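You operate a simulated robot arm through the tools that you are given. There is no shell and no other tool.

You are at the controls of a simulated robot arm. One attempt, no reset.

TASK
Tip the grey water from the yellow bowl into the basin, then run the basin clear.
Fine: stand the bowl back; cold water, off at the end.

The check looks at the end state, three seconds after you hand in, the way a careful person would. Anything else that was tipped, shoved, dropped, spilled or broken makes it a failure.

THE ROBOT
A 7-joint arm with a two-finger parallel gripper, fixed in place. Base frame: the origin is at the foot of the arm, x ahead of it, y to its left, z up. Readings come in m, degrees, newtons and seconds.
With the tool pointing down near the work surface it reaches from about 0.38 to 0.88 m from the base axis. Its first joint turns from -166.0 to 166.0 degrees. Payload 3.43 kg.
The TCP is the grasp point between the finger pads, 0.034 m short of the fingertips. In the tool frame z runs along the fingers and y along their closing line. The gripper opens to 0.128 m. The fingers are 0.024 m wide and 0.012 m thick; the gripper's body (0.048 by 0.13 m) begins 0.096 m behind the TCP.
Orientation is told as [roll, pitch, yaw] about the base's x, y, z axes, in that order, counted from this pose: with the fingers straight down and closing along the base's y, the tool's x points along the base's -x, its y along +y and its z along -z.

THE INTERFACE
- The arm moves only by the tool drive_tool. Its argument "increments" is a list of rows, each a list of 3 entries, a list of its own where there are three numbers: the turn, a rotation vector about the tool's x, y, z in degrees, then the shift along the tool's x, y, z in m, then the opening, from 0 (shut) to 1 (fully open). In form: [[[ax, ay, az], [x, y, z], gripper], ...]. A call has 1 to 20 rows; each row is the pose to reach, as a shift and turn from the pose commanded when the call began, along the tool's axes at that moment. Rows are played at 5 a second. More than 0.05 m and 8.6 degrees between two rows, or a gripper value outside its range, and nothing of the call is played. Where a pose cannot be reached the arm comes as near as it can. A force on the tool above 40 N (or 10 N above the force at the start of the call, whichever is more), or a blocked arm, ends the call early, and 0.2 s more pass. The fingers move at their own pace (about 0.153 m/s each) and stop on an object; they squeeze with about 25 N. The grip force told is the motor's: it shows also when the fingers shut on nothing. Time passes only in rows, and 0.2 s behind the last, so rows that repeat a pose let the fingers close. The reply holds the time, the measured pose of the TCP, the force on the tool along the base axes, the opening and the grip force, in the units named above and with some noise, with the torque about the TCP (base axes, N m) and any sound that the robot's microphone picked up, and new pictures: "pictures" is both (left out), scene, wrist or none.
- Cameras (640 x 400 px; columns grow to the right, rows downward): "scene" is fixed at [0.0509, -0.6504, 1.4566]; the picture's right is [0.89, -0.46, 0.00], its down [-0.27, -0.52, -0.81] and it looks along [0.37, 0.72, -0.59] (base axes); focal length 333 px, centre (320, 200). "wrist" rides on the gripper at [0.076, -0.011, -0.16] in the tool frame; the picture's right is [0.15, 0.99, 0.00], its down [-0.88, 0.13, -0.46] and it looks along [-0.45, 0.07, 0.89] (tool axes); focal length 234 px, centre (320, 200). There is no depth. A picture from a camera that has moved, and an enlarged one, comes with that camera's place and axes in the base frame and with its lens.
- zoom(camera, box): a new picture of the part [left, top, right, bottom] of that camera's present view, enlarged. The clock stands still meanwhile.
- sign_off(): hands the job in; it is judged then, once.

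Nothing tells you positions but the pictures and the camera data. Unless the task says otherwise, let go and move clear before handing in.

The tools are called after "Request:" as a command line: name --argument value ..., lists and objects as JSON in quotes. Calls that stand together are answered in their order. drive_tool: Moves the arm, as the interface text tells. Its arguments: {"type":"object","properties":{"increments":{"type":"array","items":{"type":"array"}},"pictures":{"type":"string","enum":["both","scene","wrist","none"]}},"required":["increments"]} The other tools are called the same way: zoom (camera, box) takes an enlarged picture of a part of a camera's view; sign_off () hands the job in.

At the start:

```text
time_s: 0.0
tcp_pos: [0.5796, 0.2613, 1.1013]
tcp_rot: [-0.1, 0.1, 0.0]
force: [-0.9, 0.2, -0.1]
moment: [0.03, 0.0, -0.04]
width: 0.1278
grip_force: 0.1
```

scene: 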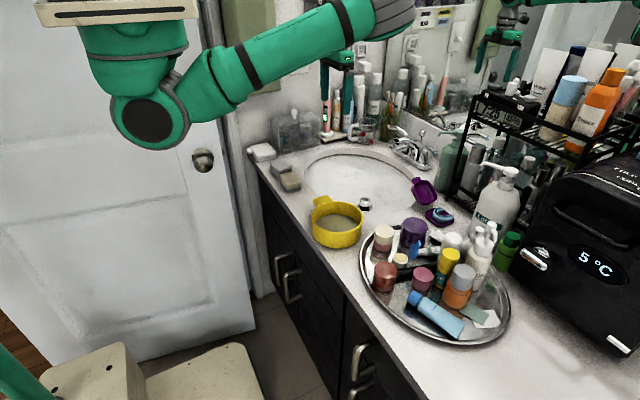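
wrist: 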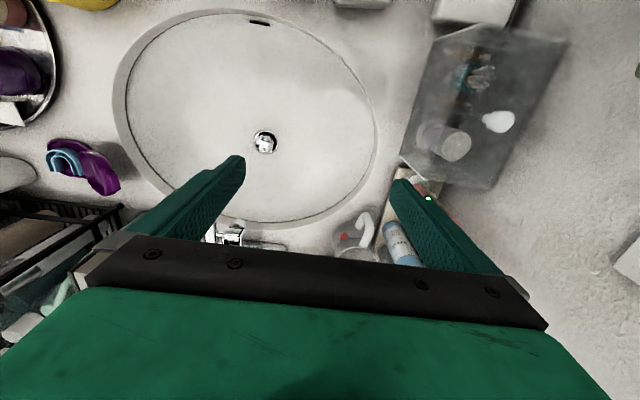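

The scene shows a yellow bowl with grey water at the near edge of a basin, a tap behind the basin, and a crowded tray next to it. I'll look closer before moving.

Request:
zoom --camera "scene" --box '[280, 170, 440, 270]'

Request:
zoom --camera "scene" --box '[360, 100, 480, 175]'

Request:
zoom --camera "wrist" --box '[0, 0, 400, 250]'

Request:
zoom --camera "scene" --box '[240, 90, 480, 240]'

```text
4.00 times, centred on (360, 220) of scene
camera zoom: at [0.0509, -0.6504, 1.4566], right [0.89, -0.46, 0.0], down [-0.27, -0.52, -0.81], along [0.37, 0.72, -0.59], focal length 1330 px, centre (160, 120)
```

zoom: 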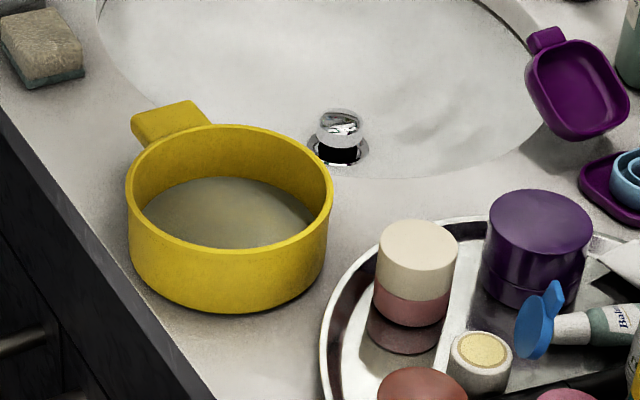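

```text
5.33 times, centred on (420, 138) of scene
camera zoom: at [0.0509, -0.6504, 1.4566], right [0.89, -0.46, 0.0], down [-0.27, -0.52, -0.81], along [0.37, 0.72, -0.59], focal length 1774 px, centre (-213, 533)
```

zoom: 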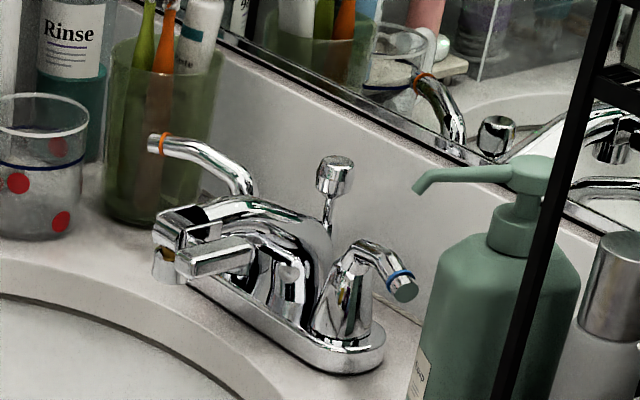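

```text
1.60 times, centred on (200, 125) of wrist
camera zoom: at [0.5048, 0.2494, 1.2603], right [-0.15, 0.99, 0.0], down [0.88, 0.13, 0.46], along [0.45, 0.07, -0.89], focal length 375 px, centre (512, 320)
```

zoom: 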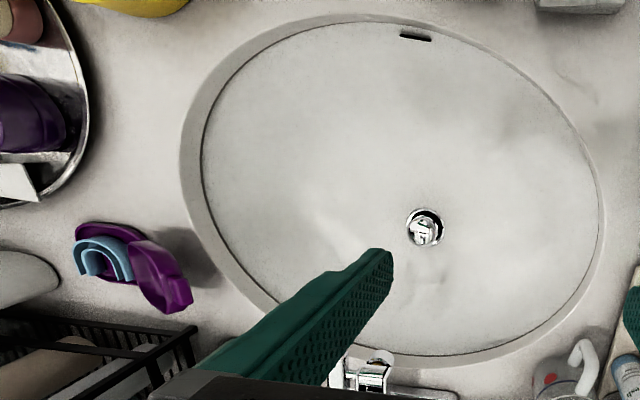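

```text
2.67 times, centred on (360, 165) of scene
camera zoom: at [0.0509, -0.6504, 1.4566], right [0.89, -0.46, 0.0], down [-0.27, -0.52, -0.81], along [0.37, 0.72, -0.59], focal length 887 px, centre (213, 293)
```

zoom: 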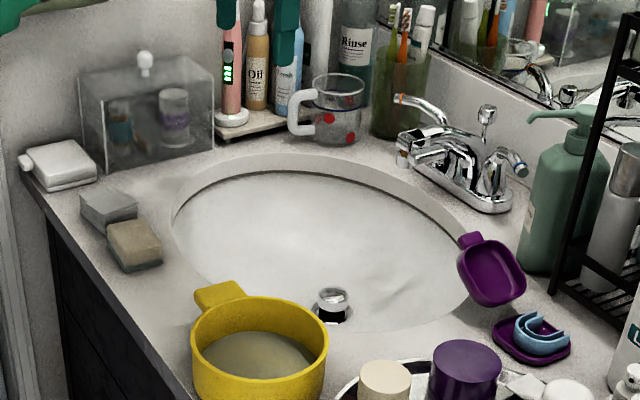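

The bowl seems to sit near (0.39, -0.08) with its base at about z 0.855 and its handle pointing left (+y). The tap is near (0.8, 0.14). I'll zoom on the tap again, then move the wrist camera over the bowl to measure it.

Request:
zoom --camera "scene" --box '[380, 110, 444, 174]'

Request:
drive_tool --increments '[[[0, 0, 0], [0.0122, -0.0367, 0], 1], [[0, 0, 0], [0.0244, -0.0733, 0], 1], [[0, 0, 0], [0.0367, -0.11, 0], 1], [[0, 0, 0], [0.0489, -0.1467, 0], 1], [[0, 0, 0], [0.0611, -0.1833, 0], 1], [[0, 0, 0], [0.0733, -0.22, 0], 1], [[0, 0, 0], [0.0856, -0.2567, 0], 1], [[0, 0, 0], [0.0978, -0.2933, 0], 1], [[0, 0, 0], [0.11, -0.33, 0], 1], [[0, 0, 0], [0.11, -0.33, 0], 1]]' --pictures "both"

```text
6.25 times, centred on (412, 142) of scene
camera zoom: at [0.0509, -0.6504, 1.4566], right [0.89, -0.46, 0.0], down [-0.27, -0.52, -0.81], along [0.37, 0.72, -0.59], focal length 2079 px, centre (-255, 562)
```

zoom: 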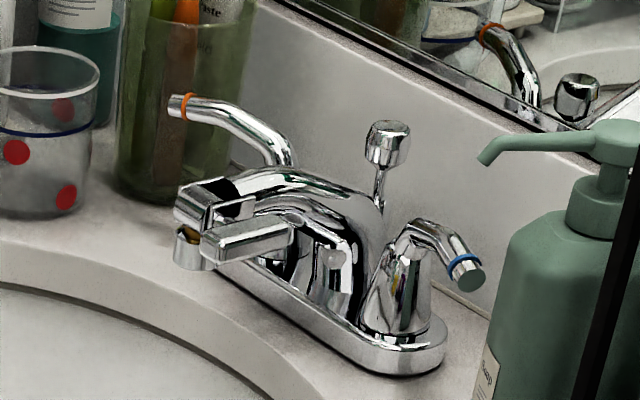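

```text
time_s: 2.2
tcp_pos: [0.4687, -0.0684, 1.0999]
tcp_rot: [0.1, 0.1, 0.0]
force: [-0.3, -0.1, -0.1]
moment: [-0.03, -0.02, -0.03]
width: 0.1282
grip_force: 0.0
camera wrist: at [0.394, -0.0809, 1.2603], right [-0.15, 0.99, 0.0], down [0.88, 0.13, 0.46], along [0.45, 0.07, -0.89], focal length 234 px, centre (320, 200)
```

scene: 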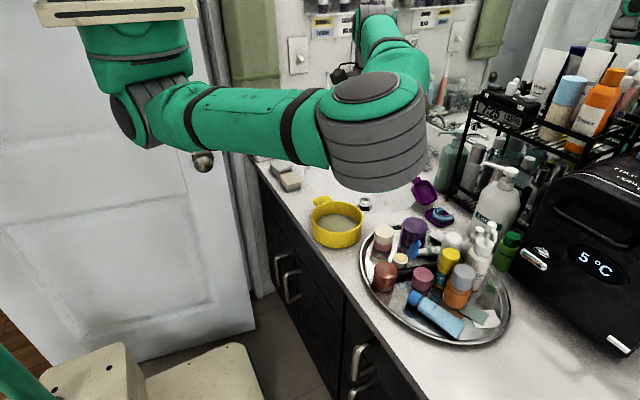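
wrist: 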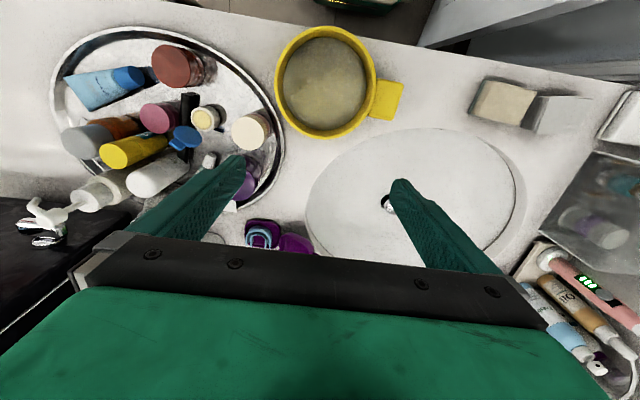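

The wrist view now shows the bowl from above. The handle is a flat tab pointing left and slightly towards the mirror. I'll zoom in to measure it.

Request:
zoom --camera "wrist" --box '[240, 0, 440, 150]'

Request:
zoom --camera "scene" --box '[300, 185, 380, 255]'

```text
2.67 times, centred on (340, 75) of wrist
camera zoom: at [0.394, -0.0809, 1.2603], right [-0.15, 0.99, 0.0], down [0.88, 0.13, 0.46], along [0.45, 0.07, -0.89], focal length 624 px, centre (267, 533)
```

zoom: 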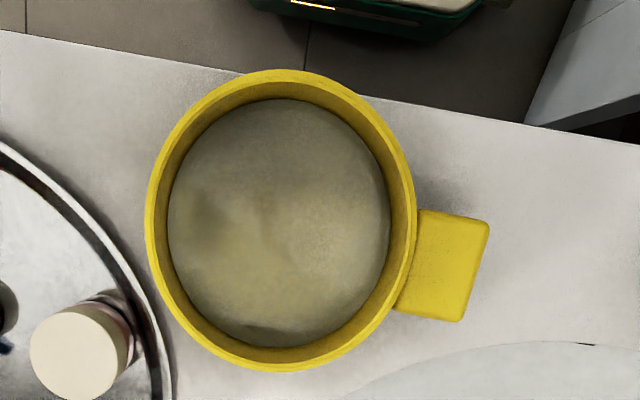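

```text
5.71 times, centred on (340, 220) of scene
camera zoom: at [0.0509, -0.6504, 1.4566], right [0.89, -0.46, 0.0], down [-0.27, -0.52, -0.81], along [0.37, 0.72, -0.59], focal length 1901 px, centre (206, 86)
```

zoom: 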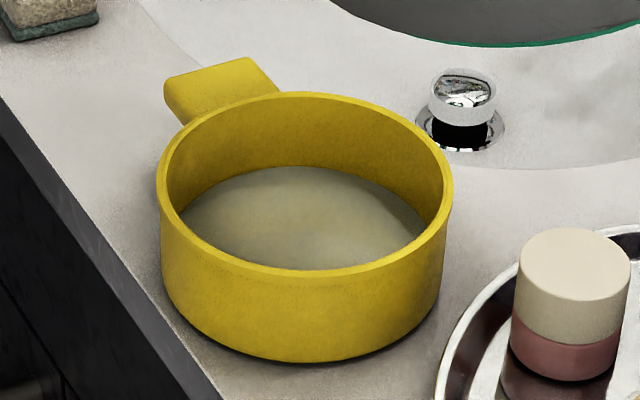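

Bowl centre is about (0.396, -0.074), rim at z 0.914. The handle is about 48 mm wide and centred near (0.405, 0.015). Before touching it, I'll rehearse the pour pose empty above the basin: yaw 90° first, then tip the tool forward.

Request:
drive_tool --increments '[[[0, 0, -7.5], [-0.011, 0.0223, 0], 1], [[0, 0, -15], [-0.022, 0.0447, 0], 1], [[0, 0, -22.5], [-0.033, 0.067, 0], 1], [[0, 0, -30], [-0.044, 0.0893, 0], 1], [[0, 0, -37.5], [-0.055, 0.1117, 0], 1], [[0, 0, -45], [-0.066, 0.134, 0], 1], [[0, 0, -52.5], [-0.077, 0.1563, 0], 1], [[0, 0, -60], [-0.088, 0.1787, 0], 1], [[0, 0, -67.5], [-0.099, 0.201, 0], 1], [[0, 0, -75], [-0.11, 0.2233, 0], 1], [[0, 0, -82.5], [-0.121, 0.2457, 0], 1], [[0, 0, -90], [-0.131, 0.268, 0], 1], [[0, 0, -90], [-0.131, 0.268, 0], 1]]' --pictures "both"

```text
time_s: 5.0
tcp_pos: [0.4975, 0.2658, 1.1024]
tcp_rot: [0.0, -0.1, 86.1]
force: [1.3, -3.3, -0.2]
moment: [0.46, 0.17, 0.0]
width: 0.128
grip_force: 0.1
out of reach, approached as far as the arm can: row 10, 11, 12, 13
camera wrist: at [0.5048, 0.1884, 1.2617], right [-1.0, -0.08, 0.0], down [-0.07, 0.89, 0.46], along [-0.04, 0.46, -0.89], focal length 234 px, centre (320, 200)
```

scene: 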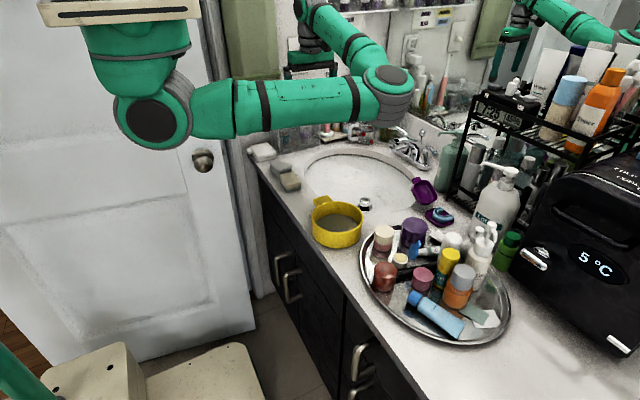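
wrist: 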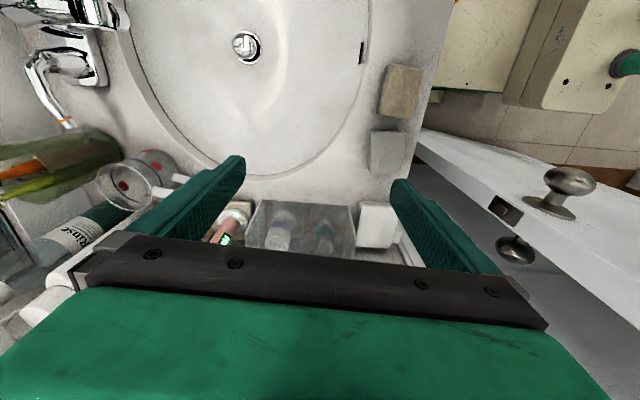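

Yaw +90 isn't fully reachable there. I'll unwind and test the opposite yaw (-90) instead.

Request:
drive_tool --increments '[[[0, 0, 7.5], [0, 0, 0], 1], [[0, 0, 15], [0, 0, 0], 1], [[0, 0, 22.5], [0, 0, 0], 1], [[0, 0, 30], [0, 0, 0], 1], [[0, 0, 37.5], [0, 0, 0], 1], [[0, 0, 45], [0, 0, 0], 1], [[0, 0, 45], [0, 0, 0], 1]]' --pictures "none"

```text
time_s: 6.6
tcp_pos: [0.4941, 0.2687, 1.1011]
tcp_rot: [0.0, 0.1, 41.2]
force: [0.5, -0.6, -0.2]
moment: [-0.01, 0.05, 0.02]
width: 0.1278
grip_force: 0.1
```

Request:
drive_tool --increments '[[[0, 0, 7.7], [0.0002, -0.0052, 0], 1], [[0, 0, 15.4], [0.0004, -0.0104, 0], 1], [[0, 0, 23.1], [0.0006, -0.0157, 0], 1], [[0, 0, 30.8], [0.0008, -0.0209, 0], 1], [[0, 0, 38.6], [0.001, -0.0261, 0], 1], [[0, 0, 46.3], [0.0012, -0.0313, 0], 1], [[0, 0, 54.0], [0.0014, -0.0366, 0], 1], [[0, 0, 61.7], [0.0016, -0.0418, 0], 1], [[0, 0, 69.5], [0.0018, -0.047, 0], 1], [[0, 0, 77.2], [0.002, -0.0522, 0], 1], [[0, 0, 84.9], [0.0022, -0.0575, 0], 1], [[0, 0, 92.6], [0.0024, -0.0627, 0], 1], [[0, 0, 100.3], [0.0026, -0.0679, 0], 1], [[0, 0, 108], [0.0028, -0.0731, 0], 1], [[0, 0, 115.8], [0.003, -0.0784, 0], 1], [[0, 0, 123.5], [0.0032, -0.0836, 0], 1], [[0, 0, 131.2], [0.0034, -0.0888, 0], 1], [[0, 0, 131.2], [0.0034, -0.0888, 0], 1]]' --pictures "both"

```text
time_s: 10.4
tcp_pos: [0.5512, 0.198, 1.1022]
tcp_rot: [0.0, -0.1, -90.1]
force: [-0.1, 0.4, -0.5]
moment: [-0.03, 0.02, 0.03]
width: 0.128
grip_force: 0.0
camera wrist: at [0.5415, 0.2726, 1.2625], right [0.99, 0.14, 0.0], down [0.13, -0.88, 0.46], along [0.07, -0.45, -0.89], focal length 234 px, centre (320, 200)
```

scene: 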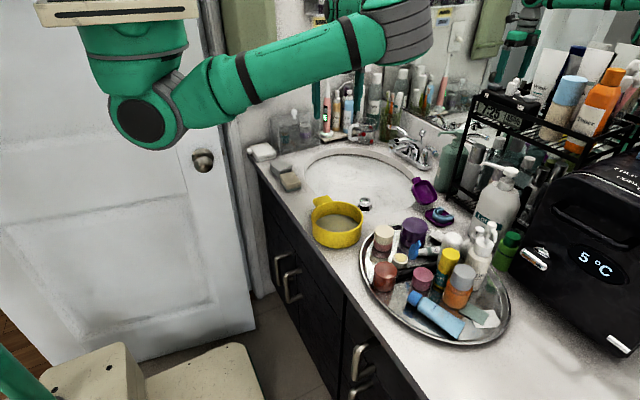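
wrist: 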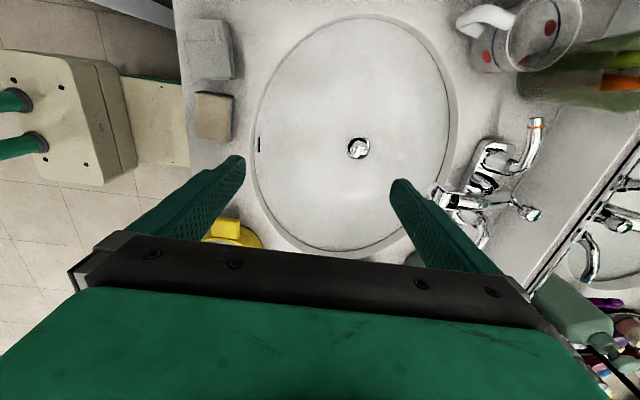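

Yaw -90 is reachable. Now I'll rehearse the tilt: tool rotating to point forward, which would tip the bowl towards the robot over the basin.

Request:
drive_tool --increments '[[[-8, 0, 0], [0, 0, 0], 1], [[-16, 0, 0], [0, 0, 0], 1], [[-24, 0, 0], [0, 0, 0], 1], [[-32, 0, 0], [0, 0, 0], 1], [[-40, 0, 0], [0, 0, 0], 1], [[-48, 0, 0], [0, 0, 0], 1], [[-56, 0, 0], [0, 0, 0], 1], [[-64, 0, 0], [0, 0, 0], 1], [[-72, 0, 0], [0, 0, 0], 1], [[-80, 0, 0], [0, 0, 0], 1], [[-88, 0, 0], [0, 0, 0], 1], [[-96, 0, 0], [0, 0, 0], 1], [[-104, 0, 0], [0, 0, 0], 1], [[-112, 0, 0], [0, 0, 0], 1]]' --pictures "both"

```text
time_s: 13.4
tcp_pos: [0.651, 0.2316, 1.1627]
tcp_rot: [105.0, 0.6, -91.7]
force: [-0.2, -0.4, 0.6]
moment: [-0.01, 0.02, 0.06]
width: 0.128
grip_force: 0.1
out of reach, approached as far as the arm can: row 12, 13, 14
camera wrist: at [0.5022, 0.3131, 1.1125], right [-0.25, 0.15, 0.96], down [-0.5, -0.87, 0.0], along [0.83, -0.48, 0.29], focal length 234 px, centre (320, 200)
```

scene: 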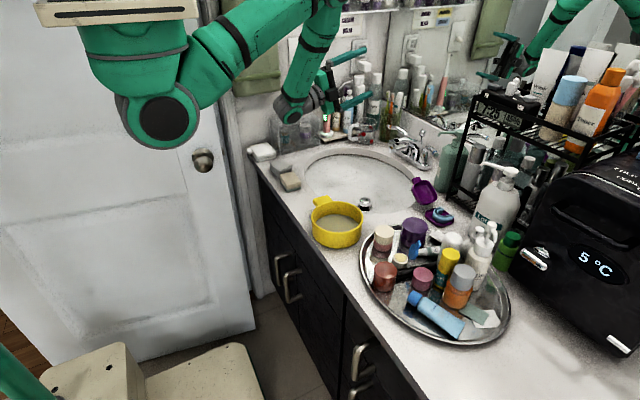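
wrist: 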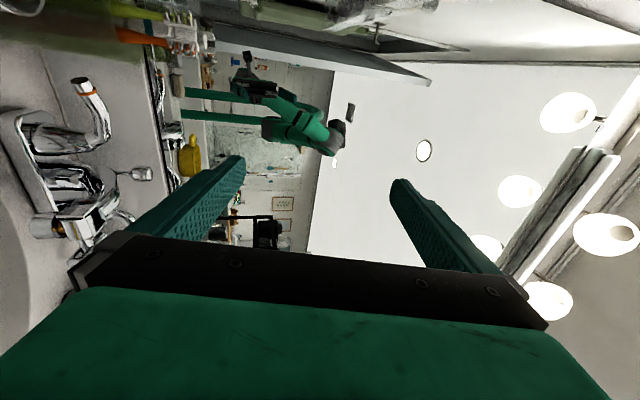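

Tilt of 105° is reachable around (0.65, 0.23, 1.16). I'll check how low that tilt can go, to keep the pour height small.

Request:
drive_tool --increments '[[[0, 0, 0], [0, -0.0193, -0.005], 1], [[0, 0, 0], [0, -0.0386, -0.01], 1], [[0, 0, 0], [0, -0.058, -0.0155], 1], [[0, 0, 0], [0, -0.0773, -0.0207], 1], [[0, 0, 0], [0, -0.0773, -0.0207], 1]]' --pictures "scene"

```text
time_s: 14.6
tcp_pos: [0.668, 0.2597, 1.1379]
tcp_rot: [105.7, 0.8, -92.7]
force: [0.0, 0.1, 0.1]
moment: [0.0, -0.01, 0.03]
width: 0.128
grip_force: 0.0
out of reach, approached as far as the arm can: row 1, 2, 3, 4, 5
```

scene: 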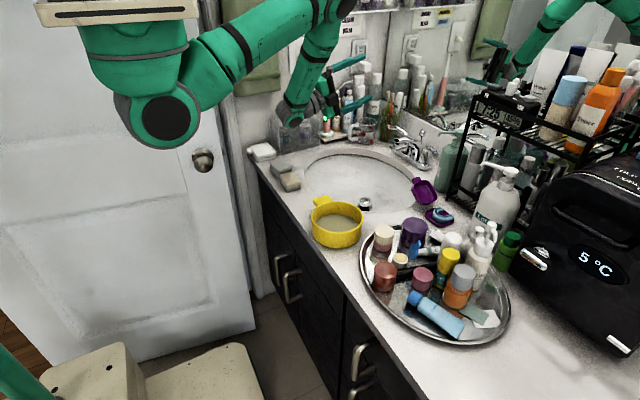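

The steep tilt is limited to about z 1.16, which is acceptable. Now I'll unwind the tilt and move above the handle.

Request:
drive_tool --increments '[[[7.5, 0, 0], [-0.0043, -0.0003, -0.0088], 1], [[15, 0, 0], [-0.0086, -0.0007, -0.0177], 1], [[22.5, 0, 0], [-0.0129, -0.001, -0.0265], 1], [[30, 0, 0], [-0.0171, -0.0013, -0.0354], 1], [[37.5, 0, 0], [-0.0214, -0.0017, -0.0442], 1], [[45, 0, 0], [-0.0257, -0.002, -0.0531], 1], [[52.5, 0, 0], [-0.03, -0.0023, -0.0619], 1], [[60, 0, 0], [-0.0343, -0.0027, -0.0707], 1], [[67.5, 0, 0], [-0.0386, -0.003, -0.0796], 1], [[75, 0, 0], [-0.0429, -0.0034, -0.0884], 1], [[82.5, 0, 0], [-0.0471, -0.0037, -0.0973], 1], [[90, 0, 0], [-0.0514, -0.004, -0.1061], 1], [[97.5, 0, 0], [-0.0557, -0.0044, -0.115], 1], [[105.5, 0, 0], [-0.06, -0.0047, -0.1238], 1], [[105.5, 0, 0], [-0.06, -0.0047, -0.1238], 1]]' --pictures "none"

```text
time_s: 17.8
tcp_pos: [0.5486, 0.2024, 1.0963]
tcp_rot: [1.7, 0.4, -91.4]
force: [-0.1, -0.1, -0.2]
moment: [-0.01, -0.02, 0.01]
width: 0.128
grip_force: 0.1
```

Request:
drive_tool --increments '[[[0.4, -0.1, 0], [-0.0268, -0.0203, 0.0131], 1], [[0.8, -0.2, 0], [-0.0537, -0.0405, 0.0263], 1], [[1.2, -0.3, 0], [-0.0805, -0.0608, 0.0394], 1], [[1.7, -0.4, 0], [-0.1074, -0.0811, 0.0526], 1], [[1.7, -0.4, 0], [-0.1342, -0.1014, 0.0657], 1], [[1.7, -0.4, 0], [-0.1611, -0.1216, 0.0789], 1], [[1.7, -0.4, 0], [-0.1879, -0.1419, 0.092], 1], [[1.7, -0.4, 0], [-0.1879, -0.1419, 0.092], 1]]' --pictures "both"

```text
time_s: 19.6
tcp_pos: [0.4056, 0.0186, 0.9993]
tcp_rot: [0.1, 0.1, -91.4]
force: [0.8, -0.8, -1.0]
moment: [0.01, -0.01, 0.02]
width: 0.1279
grip_force: 0.1
camera wrist: at [0.3967, 0.0944, 1.1592], right [0.99, 0.12, 0.0], down [0.11, -0.88, 0.46], along [0.06, -0.45, -0.89], focal length 234 px, centre (320, 200)
```

scene: 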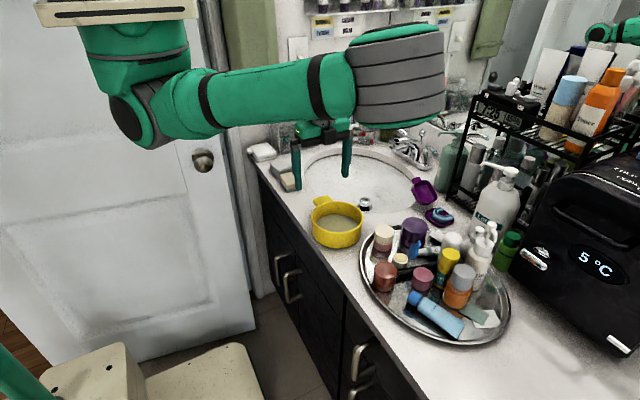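
wrist: 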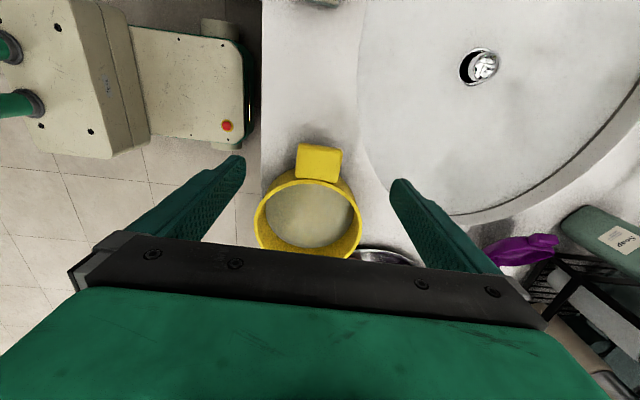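

Request:
zoom --camera "wrist" --box '[240, 120, 400, 270]'

Request:
zoom --camera "scene" --box '[270, 130, 390, 260]'

```text
2.67 times, centred on (320, 195) of wrist
camera zoom: at [0.3967, 0.0944, 1.1592], right [0.99, 0.12, 0.0], down [0.11, -0.88, 0.46], along [0.06, -0.45, -0.89], focal length 624 px, centre (320, 213)
```

zoom: 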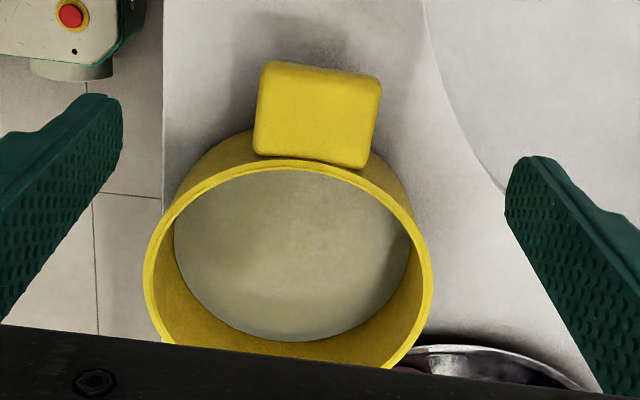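

```text
3.08 times, centred on (330, 195) of scene
camera zoom: at [0.0509, -0.6504, 1.4566], right [0.89, -0.46, 0.0], down [-0.27, -0.52, -0.81], along [0.37, 0.72, -0.59], focal length 1024 px, centre (289, 215)
```

zoom: 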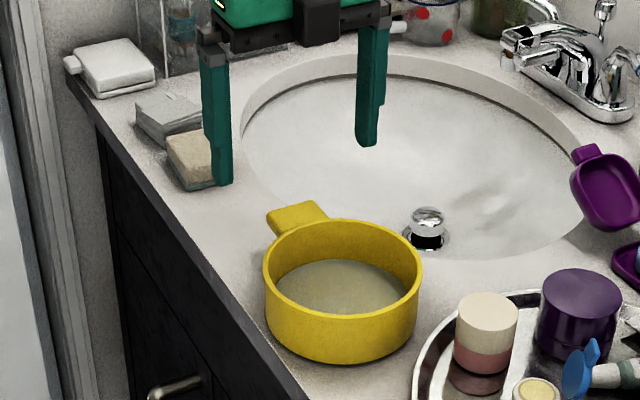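

The handle is centred at about (0.407, 0.015) and runs along y. I'll descend around it with the fingertips kept clear of the counter.

Request:
drive_tool --increments '[[[0, 0, -0.7], [-0.0008, 0.001, 0.02], 1], [[0, 0, -1.4], [-0.0015, 0.002, 0.04], 1], [[0, 0, -1.4], [-0.0015, 0.002, 0.055], 1], [[0, 0, -1.4], [-0.0015, 0.002, 0.07], 1], [[0, 0, -1.4], [-0.0015, 0.002, 0.08], 1], [[0, 0, -1.4], [-0.0015, 0.002, 0.08], 1]]' --pictures "both"

Request:
zoom --camera "scene" --box '[270, 150, 390, 260]'

Request:
zoom --camera "wrist" --box '[220, 100, 420, 280]'

```text
time_s: 21.0
tcp_pos: [0.4075, 0.0162, 0.9203]
tcp_rot: [0.0, 0.0, -90.0]
force: [-0.2, 0.4, -0.8]
moment: [0.0, -0.03, 0.0]
width: 0.1281
grip_force: 0.0
camera wrist: at [0.397, 0.0922, 1.0791], right [0.99, 0.15, 0.0], down [0.13, -0.88, 0.46], along [0.07, -0.45, -0.89], focal length 234 px, centre (320, 200)
```

scene: 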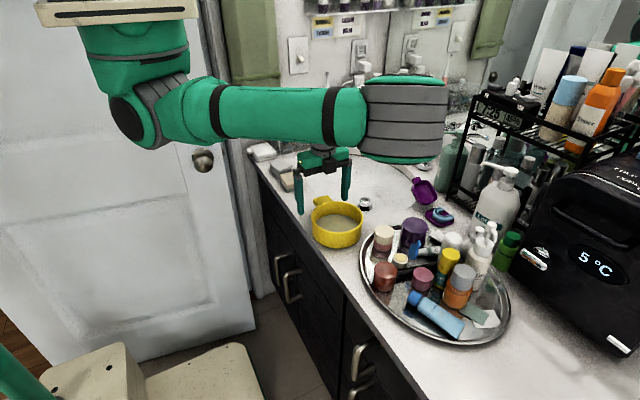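
wrist: 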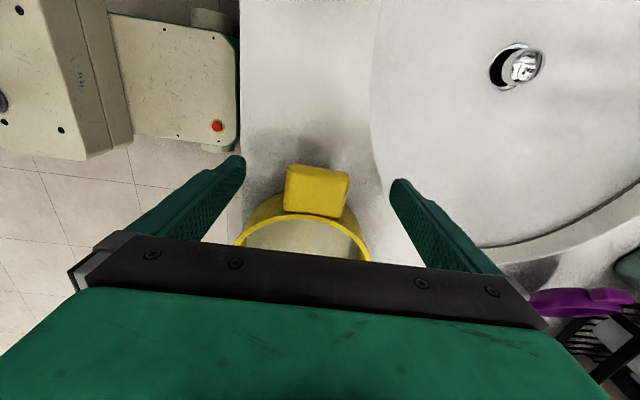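

```text
3.64 times, centred on (330, 205) of scene
camera zoom: at [0.0509, -0.6504, 1.4566], right [0.89, -0.46, 0.0], down [-0.27, -0.52, -0.81], along [0.37, 0.72, -0.59], focal length 1210 px, centre (284, 182)
```

zoom: 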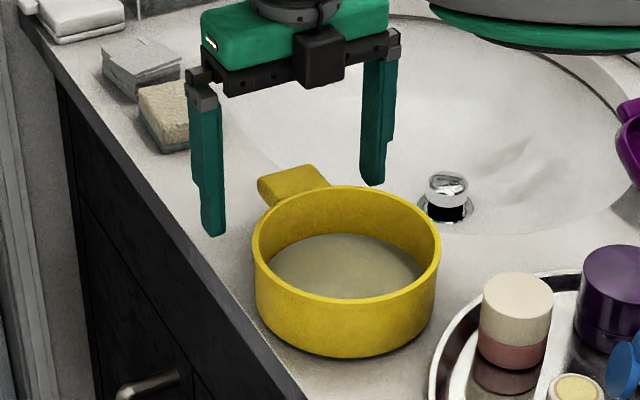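

```text
2.22 times, centred on (320, 190) of wrist
camera zoom: at [0.397, 0.0922, 1.0791], right [0.99, 0.15, 0.0], down [0.13, -0.88, 0.46], along [0.07, -0.45, -0.89], focal length 520 px, centre (320, 222)
```

zoom: 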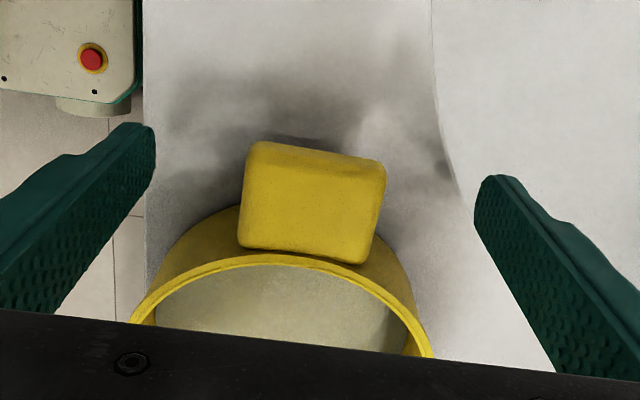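

The fingers straddle the handle. I'll lower a few more millimetres and close.

Request:
drive_tool --increments '[[[0, 0, 0], [0, 0, 0.006], 1], [[0, 0, 0], [0, 0, 0.007], 0.5], [[0, 0, 0], [0, 0, 0.007], 0.4], [[0, 0, 0], [0, 0, 0.007], 0], [[0, 0, 0], [0, 0, 0.007], 0], [[0, 0, 0], [0, 0, 0.007], 0]]' --pictures "both"

Request:
zoom --camera "scene" --box '[270, 150, 390, 260]'

Request:
zoom --camera "wrist" --box '[220, 100, 420, 280]'

```text
time_s: 22.4
tcp_pos: [0.4078, 0.0162, 0.9113]
tcp_rot: [0.1, 0.0, -90.0]
force: [0.0, 0.2, 1.1]
moment: [-0.12, 0.07, -0.1]
width: 0.0494
grip_force: 24.9
camera wrist: at [0.397, 0.0923, 1.0724], right [0.99, 0.15, 0.0], down [0.13, -0.88, 0.46], along [0.07, -0.45, -0.89], focal length 234 px, centre (320, 200)
```

scene: 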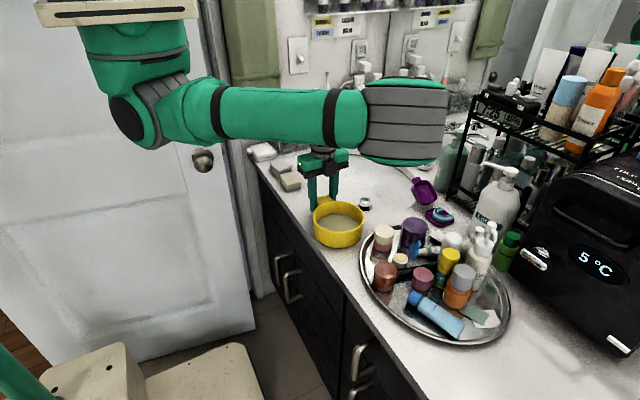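
wrist: 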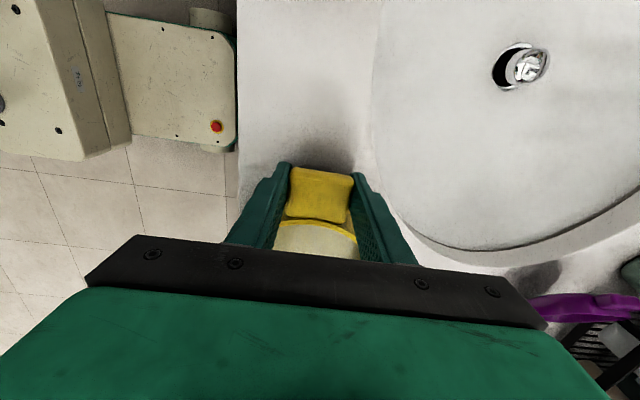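

```text
3.64 times, centred on (330, 205) of scene
camera zoom: at [0.0509, -0.6504, 1.4566], right [0.89, -0.46, 0.0], down [-0.27, -0.52, -0.81], along [0.37, 0.72, -0.59], focal length 1210 px, centre (284, 182)
```

zoom: 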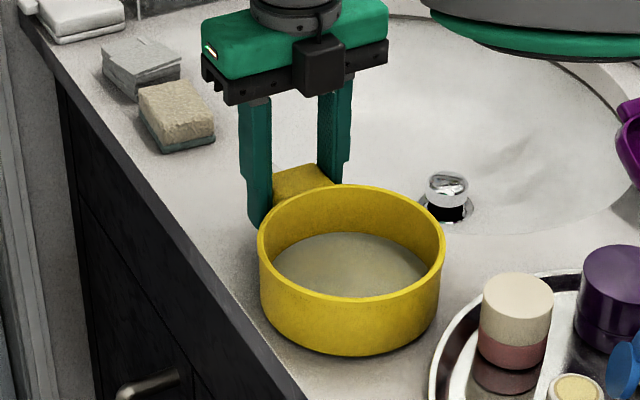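

```text
2.22 times, centred on (320, 190) of wrist
camera zoom: at [0.397, 0.0923, 1.0724], right [0.99, 0.15, 0.0], down [0.13, -0.88, 0.46], along [0.07, -0.45, -0.89], focal length 520 px, centre (320, 222)
```

zoom: 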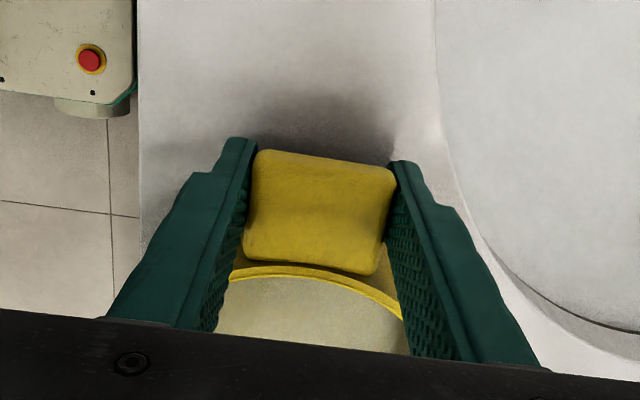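

Gripped (49 mm, 25 N). A small test lift will show whether the bowl droops.

Request:
drive_tool --increments '[[[0, 0, 0], [0, 0, -0.005], 0], [[0, 0, 0], [0, 0, -0.01], 0], [[0, 0, 0], [0, 0, -0.015], 0], [[0, 0, 0], [0, 0, -0.02], 0], [[0, 0, 0], [0, 0, -0.02], 0]]' --pictures "both"

Request:
zoom --camera "scene" --box '[270, 150, 390, 260]'

Request:
zoom --camera "wrist" --box '[220, 100, 420, 280]'

```text
time_s: 23.6
tcp_pos: [0.4068, 0.0166, 0.9322]
tcp_rot: [0.2, 0.0, -90.0]
force: [0.6, -0.2, -1.9]
moment: [0.16, 0.03, 0.01]
width: 0.0495
grip_force: 25.4
camera wrist: at [0.3966, 0.0924, 1.0921], right [0.99, 0.15, 0.0], down [0.13, -0.88, 0.46], along [0.07, -0.45, -0.89], focal length 234 px, centre (320, 200)
```

scene: 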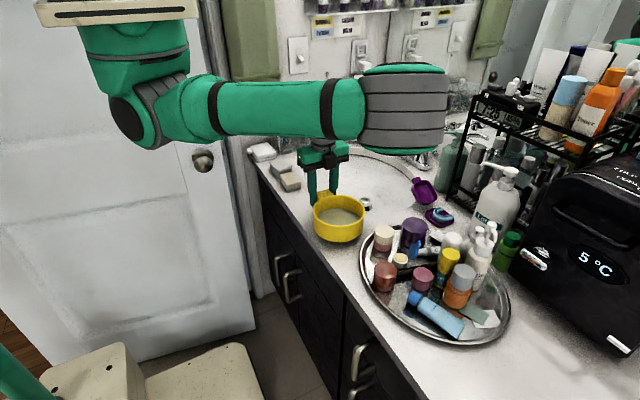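
wrist: 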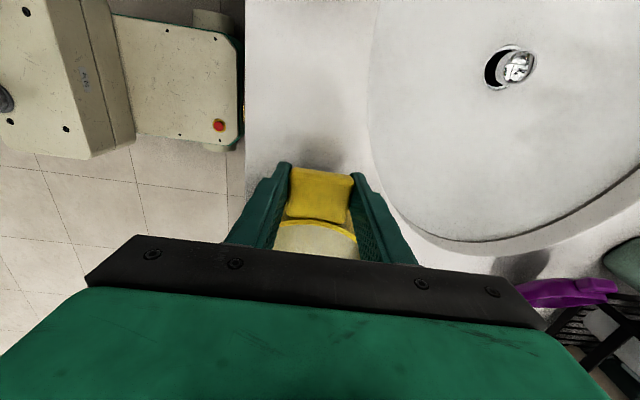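

```text
3.64 times, centred on (330, 205) of scene
camera zoom: at [0.0509, -0.6504, 1.4566], right [0.89, -0.46, 0.0], down [-0.27, -0.52, -0.81], along [0.37, 0.72, -0.59], focal length 1210 px, centre (284, 182)
```

zoom: 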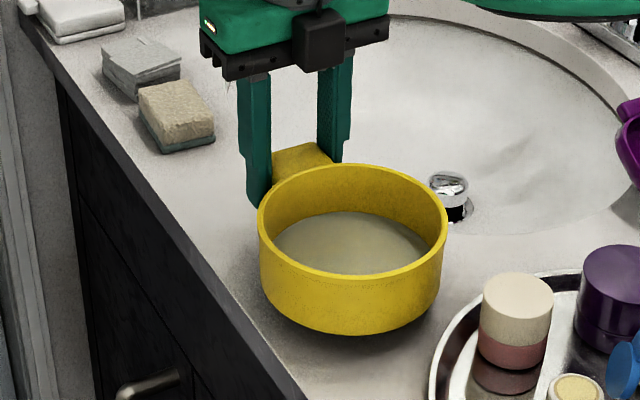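

```text
2.22 times, centred on (320, 190) of wrist
camera zoom: at [0.3966, 0.0924, 1.0921], right [0.99, 0.15, 0.0], down [0.13, -0.88, 0.46], along [0.07, -0.45, -0.89], focal length 520 px, centre (320, 222)
```

zoom: 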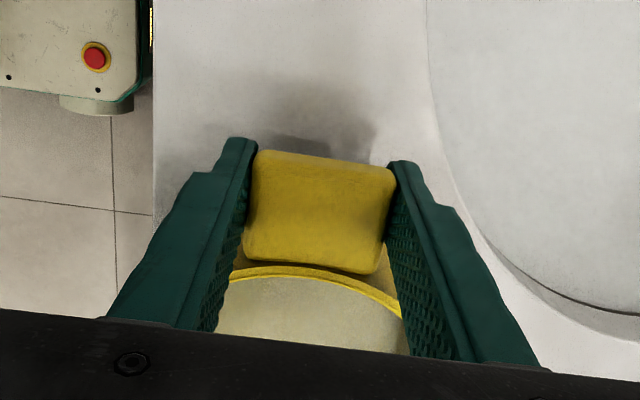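

The bowl lifts level and weighs only about 2 N, with no droop. I'll raise it and carry it slowly over the basin.

Request:
drive_tool --increments '[[[0, 0, 0], [0, 0, -0.02], 0], [[0, 0, 0], [0, 0, -0.045], 0], [[0, 0, 0], [0, 0, -0.07], 0], [[0, 0, 0], [0.005, 0.006, -0.095], 0], [[0, 0, 0], [0.015, 0.017, -0.115], 0], [[0, 0, 0], [0.03, 0.034, -0.13], 0], [[0, 0, 0], [0.045, 0.05, -0.14], 0], [[0, 0, 0], [0.06, 0.067, -0.15], 0], [[0, 0, 0], [0.075, 0.084, -0.16], 0], [[0, 0, 0], [0.09, 0.1, -0.168], 0], [[0, 0, 0], [0.105, 0.117, -0.168], 0], [[0, 0, 0], [0.12, 0.134, -0.168], 0], [[0, 0, 0], [0.135, 0.15, -0.168], 0], [[0, 0, 0], [0.15, 0.167, -0.168], 0], [[0, 0, 0], [0.165, 0.184, -0.168], 0], [[0, 0, 0], [0.18, 0.2, -0.168], 0], [[0, 0, 0], [0.193, 0.215, -0.168], 0], [[0, 0, 0], [0.204, 0.227, -0.168], 0], [[0, 0, 0], [0.209, 0.2325, -0.168], 0], [[0, 0, 0], [0.209, 0.2325, -0.168], 0]]' --pictures "both"

Request:
zoom --camera "scene" --box '[280, 60, 480, 220]'

```text
time_s: 27.8
tcp_pos: [0.6395, 0.2252, 1.1005]
tcp_rot: [0.1, 0.0, -90.0]
force: [0.6, 0.8, -1.7]
moment: [0.18, 0.04, -0.02]
width: 0.0493
grip_force: 25.8
camera wrist: at [0.629, 0.3011, 1.2606], right [0.99, 0.15, 0.0], down [0.13, -0.88, 0.46], along [0.07, -0.45, -0.89], focal length 234 px, centre (320, 200)
```

scene: 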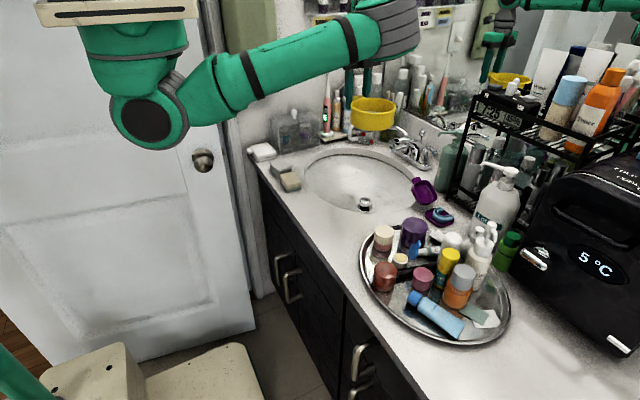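
wrist: 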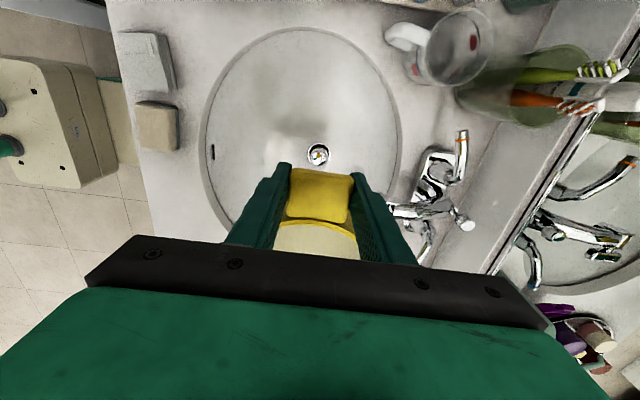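

```text
2.50 times, centred on (380, 140) of scene
camera zoom: at [0.0509, -0.6504, 1.4566], right [0.89, -0.46, 0.0], down [-0.27, -0.52, -0.81], along [0.37, 0.72, -0.59], focal length 832 px, centre (170, 350)
```

zoom: 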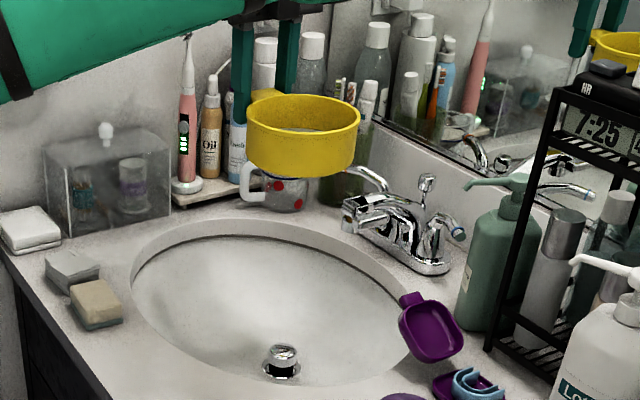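

The bowl is over the basin and still holds its water. I'll tip slowly: first to 60°, lip towards the robot, over the basin's middle.

Request:
drive_tool --increments '[[[-4, 0, 0], [0, 0, 0.005], 0], [[-8, 0, 0], [0, 0, 0.01], 0], [[-12, 0, 0], [0, 0, 0.015], 0], [[-16, 0, 0], [0, 0, 0.02], 0], [[-20, 0, 0], [0, 0, 0.025], 0], [[-24, 0, 0], [0, 0, 0.03], 0], [[-27, 0, 0], [0, 0, 0.03], 0], [[-30, 0, 0], [0, 0, 0.03], 0], [[-33, 0, 0], [0, 0, 0.03], 0], [[-36, 0, 0], [0, 0, 0.03], 0], [[-39, 0, 0], [0, 0, 0.03], 0], [[-42, 0, 0], [0, 0, 0.03], 0], [[-45, 0, 0], [0, 0, 0.03], 0], [[-48, 0, 0], [0, 0, 0.03], 0], [[-51, 0, 0], [0, 0, 0.03], 0], [[-54, 0, 0], [0, 0, 0.03], 0], [[-57, 0, 0], [0, 0, 0.03], 0], [[-60, 0, 0], [0, 0, 0.03], 0]]' --pictures "both"

Request:
zoom --camera "scene" --box '[280, 60, 480, 220]'

```text
time_s: 31.6
tcp_pos: [0.6394, 0.2265, 1.0714]
tcp_rot: [60.1, 0.0, -90.0]
force: [-0.4, -0.2, -2.3]
moment: [0.07, 0.04, -0.02]
width: 0.0492
grip_force: 24.4
camera wrist: at [0.4963, 0.3012, 1.1407], right [0.49, 0.15, 0.86], down [-0.33, -0.88, 0.34], along [0.81, -0.45, -0.39], focal length 234 px, centre (320, 200)
```

scene: 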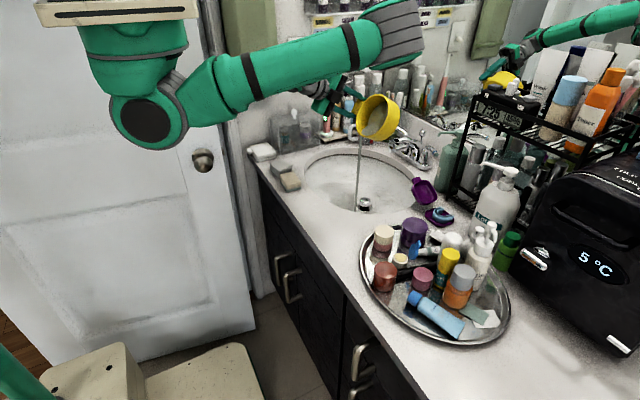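
wrist: 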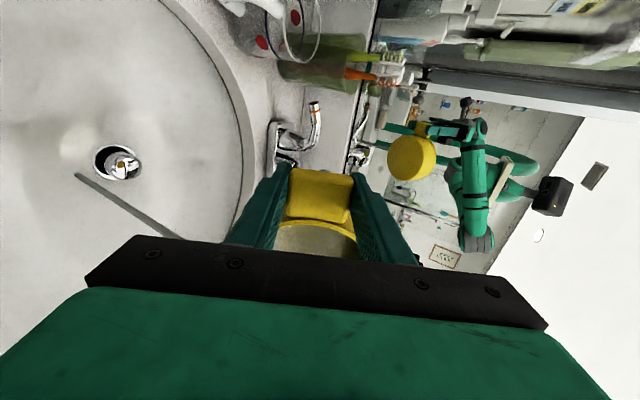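

```text
2.50 times, centred on (380, 140) of scene
camera zoom: at [0.0509, -0.6504, 1.4566], right [0.89, -0.46, 0.0], down [-0.27, -0.52, -0.81], along [0.37, 0.72, -0.59], focal length 832 px, centre (170, 350)
```

zoom: 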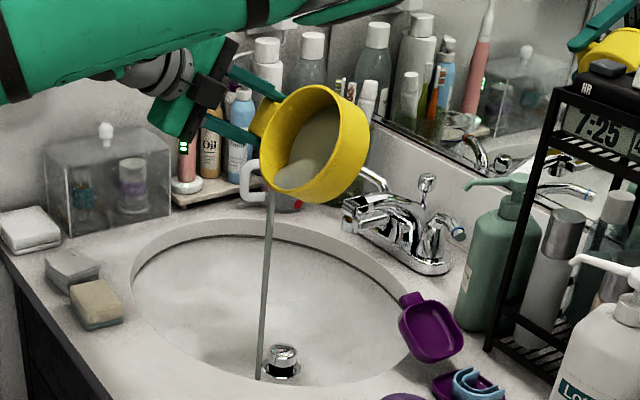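

The grey water is streaming into the basin beside the drain. I'll continue tipping to about 88°.

Request:
drive_tool --increments '[[[0, 0, 0], [0, 0, 0], 0], [[0, 0, 0], [0, 0, 0], 0], [[-3, 0, 0], [0, 0, 0], 0], [[-6, 0, 0], [0, 0, 0], 0], [[-9, 0, 0], [0, 0, 0], 0], [[-12, 0, 0], [0, 0, 0], 0], [[-15, 0, 0], [0, 0, 0], 0], [[-18, 0, 0], [0, 0, 0], 0], [[-21, 0, 0], [0, 0, 0], 0], [[-24, 0, 0], [0, 0, 0], 0], [[-27, 0, 0], [0, 0, 0], 0], [[-27, 0, 0], [0, 0, 0], 0], [[-27, 0, 0], [0, 0, 0], 0]]' --pictures "both"

Request:
zoom --camera "scene" --box '[280, 60, 480, 220]'

```text
time_s: 34.4
tcp_pos: [0.6397, 0.226, 1.0699]
tcp_rot: [87.1, 0.1, -90.0]
force: [0.3, 0.1, -0.9]
moment: [0.06, 0.07, 0.01]
width: 0.0495
grip_force: 25.2
camera wrist: at [0.4804, 0.3014, 1.0679], right [0.05, 0.15, 0.99], down [-0.45, -0.88, 0.15], along [0.89, -0.45, 0.02], focal length 234 px, centre (320, 200)
```

scene: 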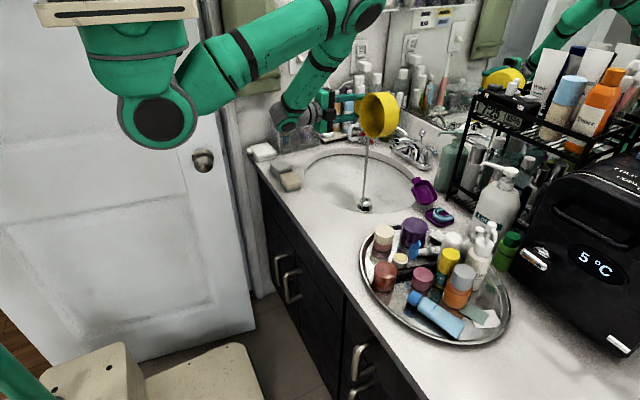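
wrist: 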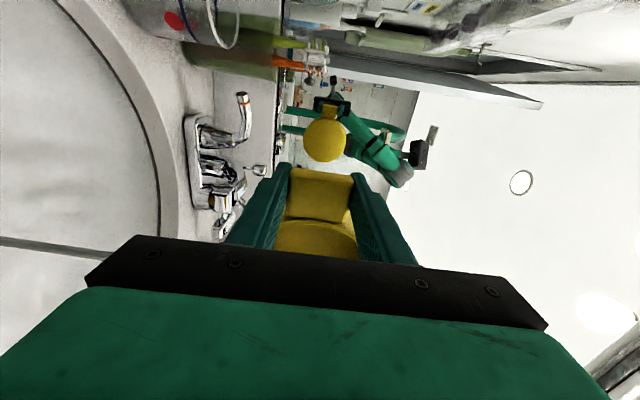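

```text
2.50 times, centred on (380, 140) of scene
camera zoom: at [0.0509, -0.6504, 1.4566], right [0.89, -0.46, 0.0], down [-0.27, -0.52, -0.81], along [0.37, 0.72, -0.59], focal length 832 px, centre (170, 350)
```

zoom: 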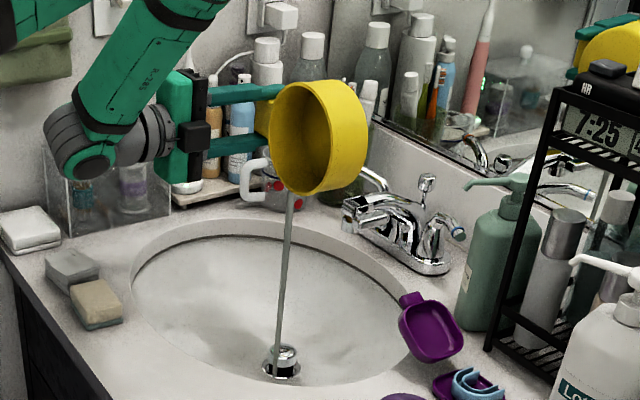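

Nearly empty now. I'll hold a moment, then raise while tilting to about 103° to drain the last of it.

Request:
drive_tool --increments '[[[0, 0, 0], [0, 0, 0], 0], [[0, 0, 0], [0, 0, 0], 0], [[0, 0, 0], [0, 0, 0], 0], [[-2, 0, 0], [0, 0.015, 0.002], 0], [[-4, 0, 0], [0, 0.03, 0.004], 0], [[-6, 0, 0], [0.001, 0.045, 0.006], 0], [[-8, 0, 0], [0.002, 0.06, 0.007], 0], [[-10, 0, 0], [0.003, 0.075, 0.008], 0], [[-12, 0, 0], [0.004, 0.09, 0.009], 0], [[-14, 0, 0], [0.004, 0.095, 0.01], 0], [[-16, 0, 0], [0.004, 0.095, 0.01], 0], [[-16, 0, 0], [0.004, 0.095, 0.01], 0], [[-16, 0, 0], [0.004, 0.095, 0.01], 0], [[-16, 0, 0], [0.004, 0.095, 0.01], 0]]' --pictures "both"

Request:
zoom --camera "scene" --box '[280, 60, 480, 220]'

```text
time_s: 37.4
tcp_pos: [0.6516, 0.2304, 1.1434]
tcp_rot: [100.9, -0.2, -90.3]
force: [0.4, -0.2, -1.1]
moment: [0.09, -0.01, -0.04]
width: 0.0494
grip_force: 25.3
camera wrist: at [0.4979, 0.3065, 1.1028], right [-0.19, 0.15, 0.97], down [-0.48, -0.88, 0.04], along [0.86, -0.45, 0.24], focal length 234 px, centre (320, 200)
```

scene: 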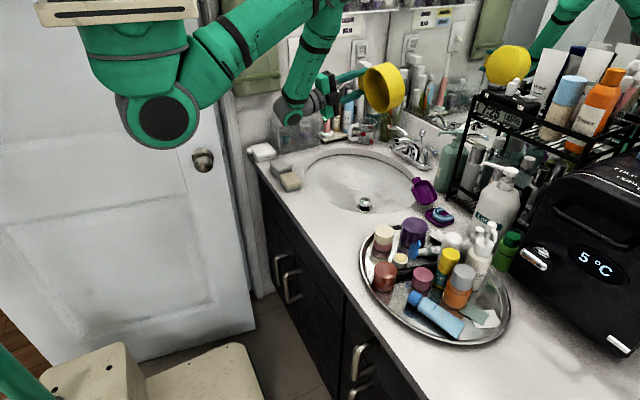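
wrist: 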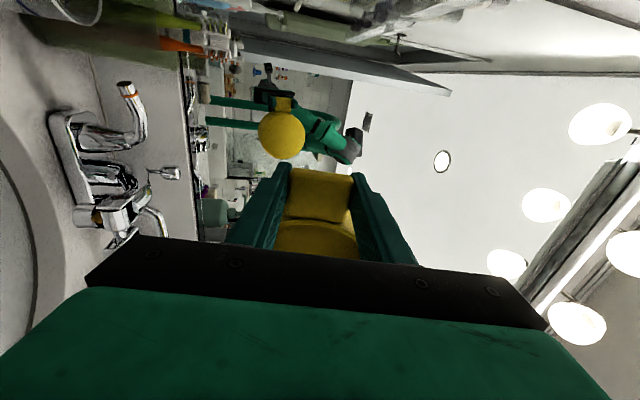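

```text
2.50 times, centred on (380, 140) of scene
camera zoom: at [0.0509, -0.6504, 1.4566], right [0.89, -0.46, 0.0], down [-0.27, -0.52, -0.81], along [0.37, 0.72, -0.59], focal length 832 px, centre (170, 350)
```

zoom: 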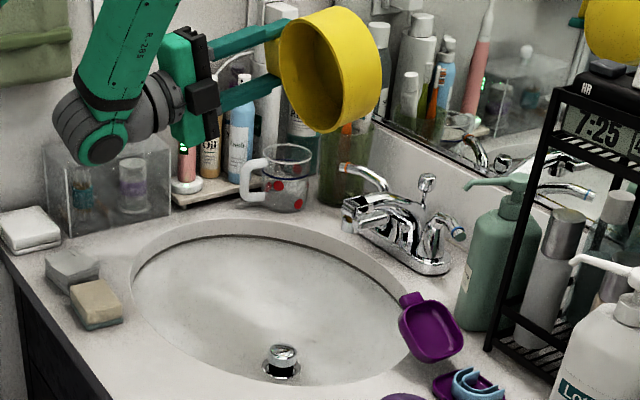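

The stream has stopped and the bowl looks empty. I'll look inside the bowl and at the basin residue.

Request:
zoom --camera "scene" --box '[350, 50, 420, 120]'

Request:
zoom --camera "scene" --box '[290, 140, 430, 220]'

```text
5.71 times, centred on (385, 85) of scene
camera zoom: at [0.0509, -0.6504, 1.4566], right [0.89, -0.46, 0.0], down [-0.27, -0.52, -0.81], along [0.37, 0.72, -0.59], focal length 1901 px, centre (-51, 857)
```

zoom: 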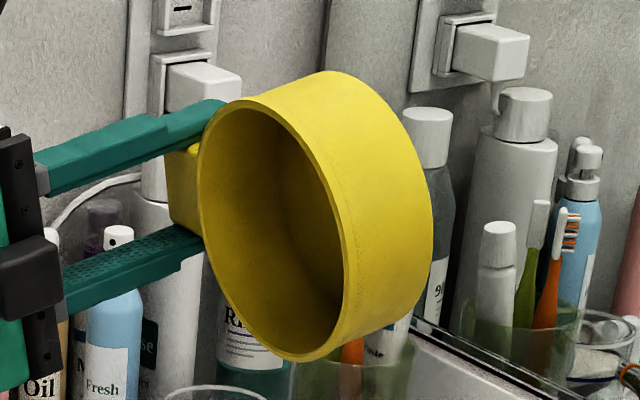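

```text
4.57 times, centred on (360, 180) of scene
camera zoom: at [0.0509, -0.6504, 1.4566], right [0.89, -0.46, 0.0], down [-0.27, -0.52, -0.81], along [0.37, 0.72, -0.59], focal length 1521 px, centre (137, 291)
```

zoom: 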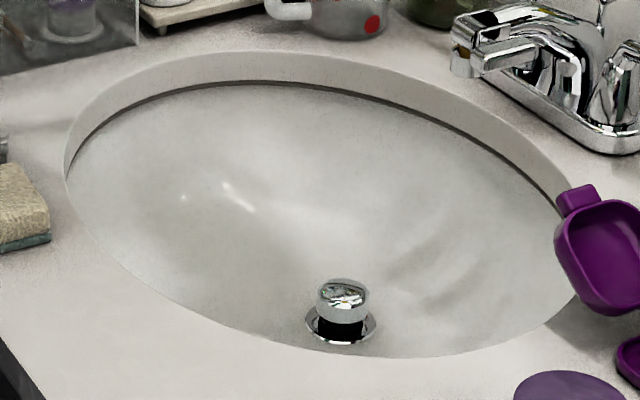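

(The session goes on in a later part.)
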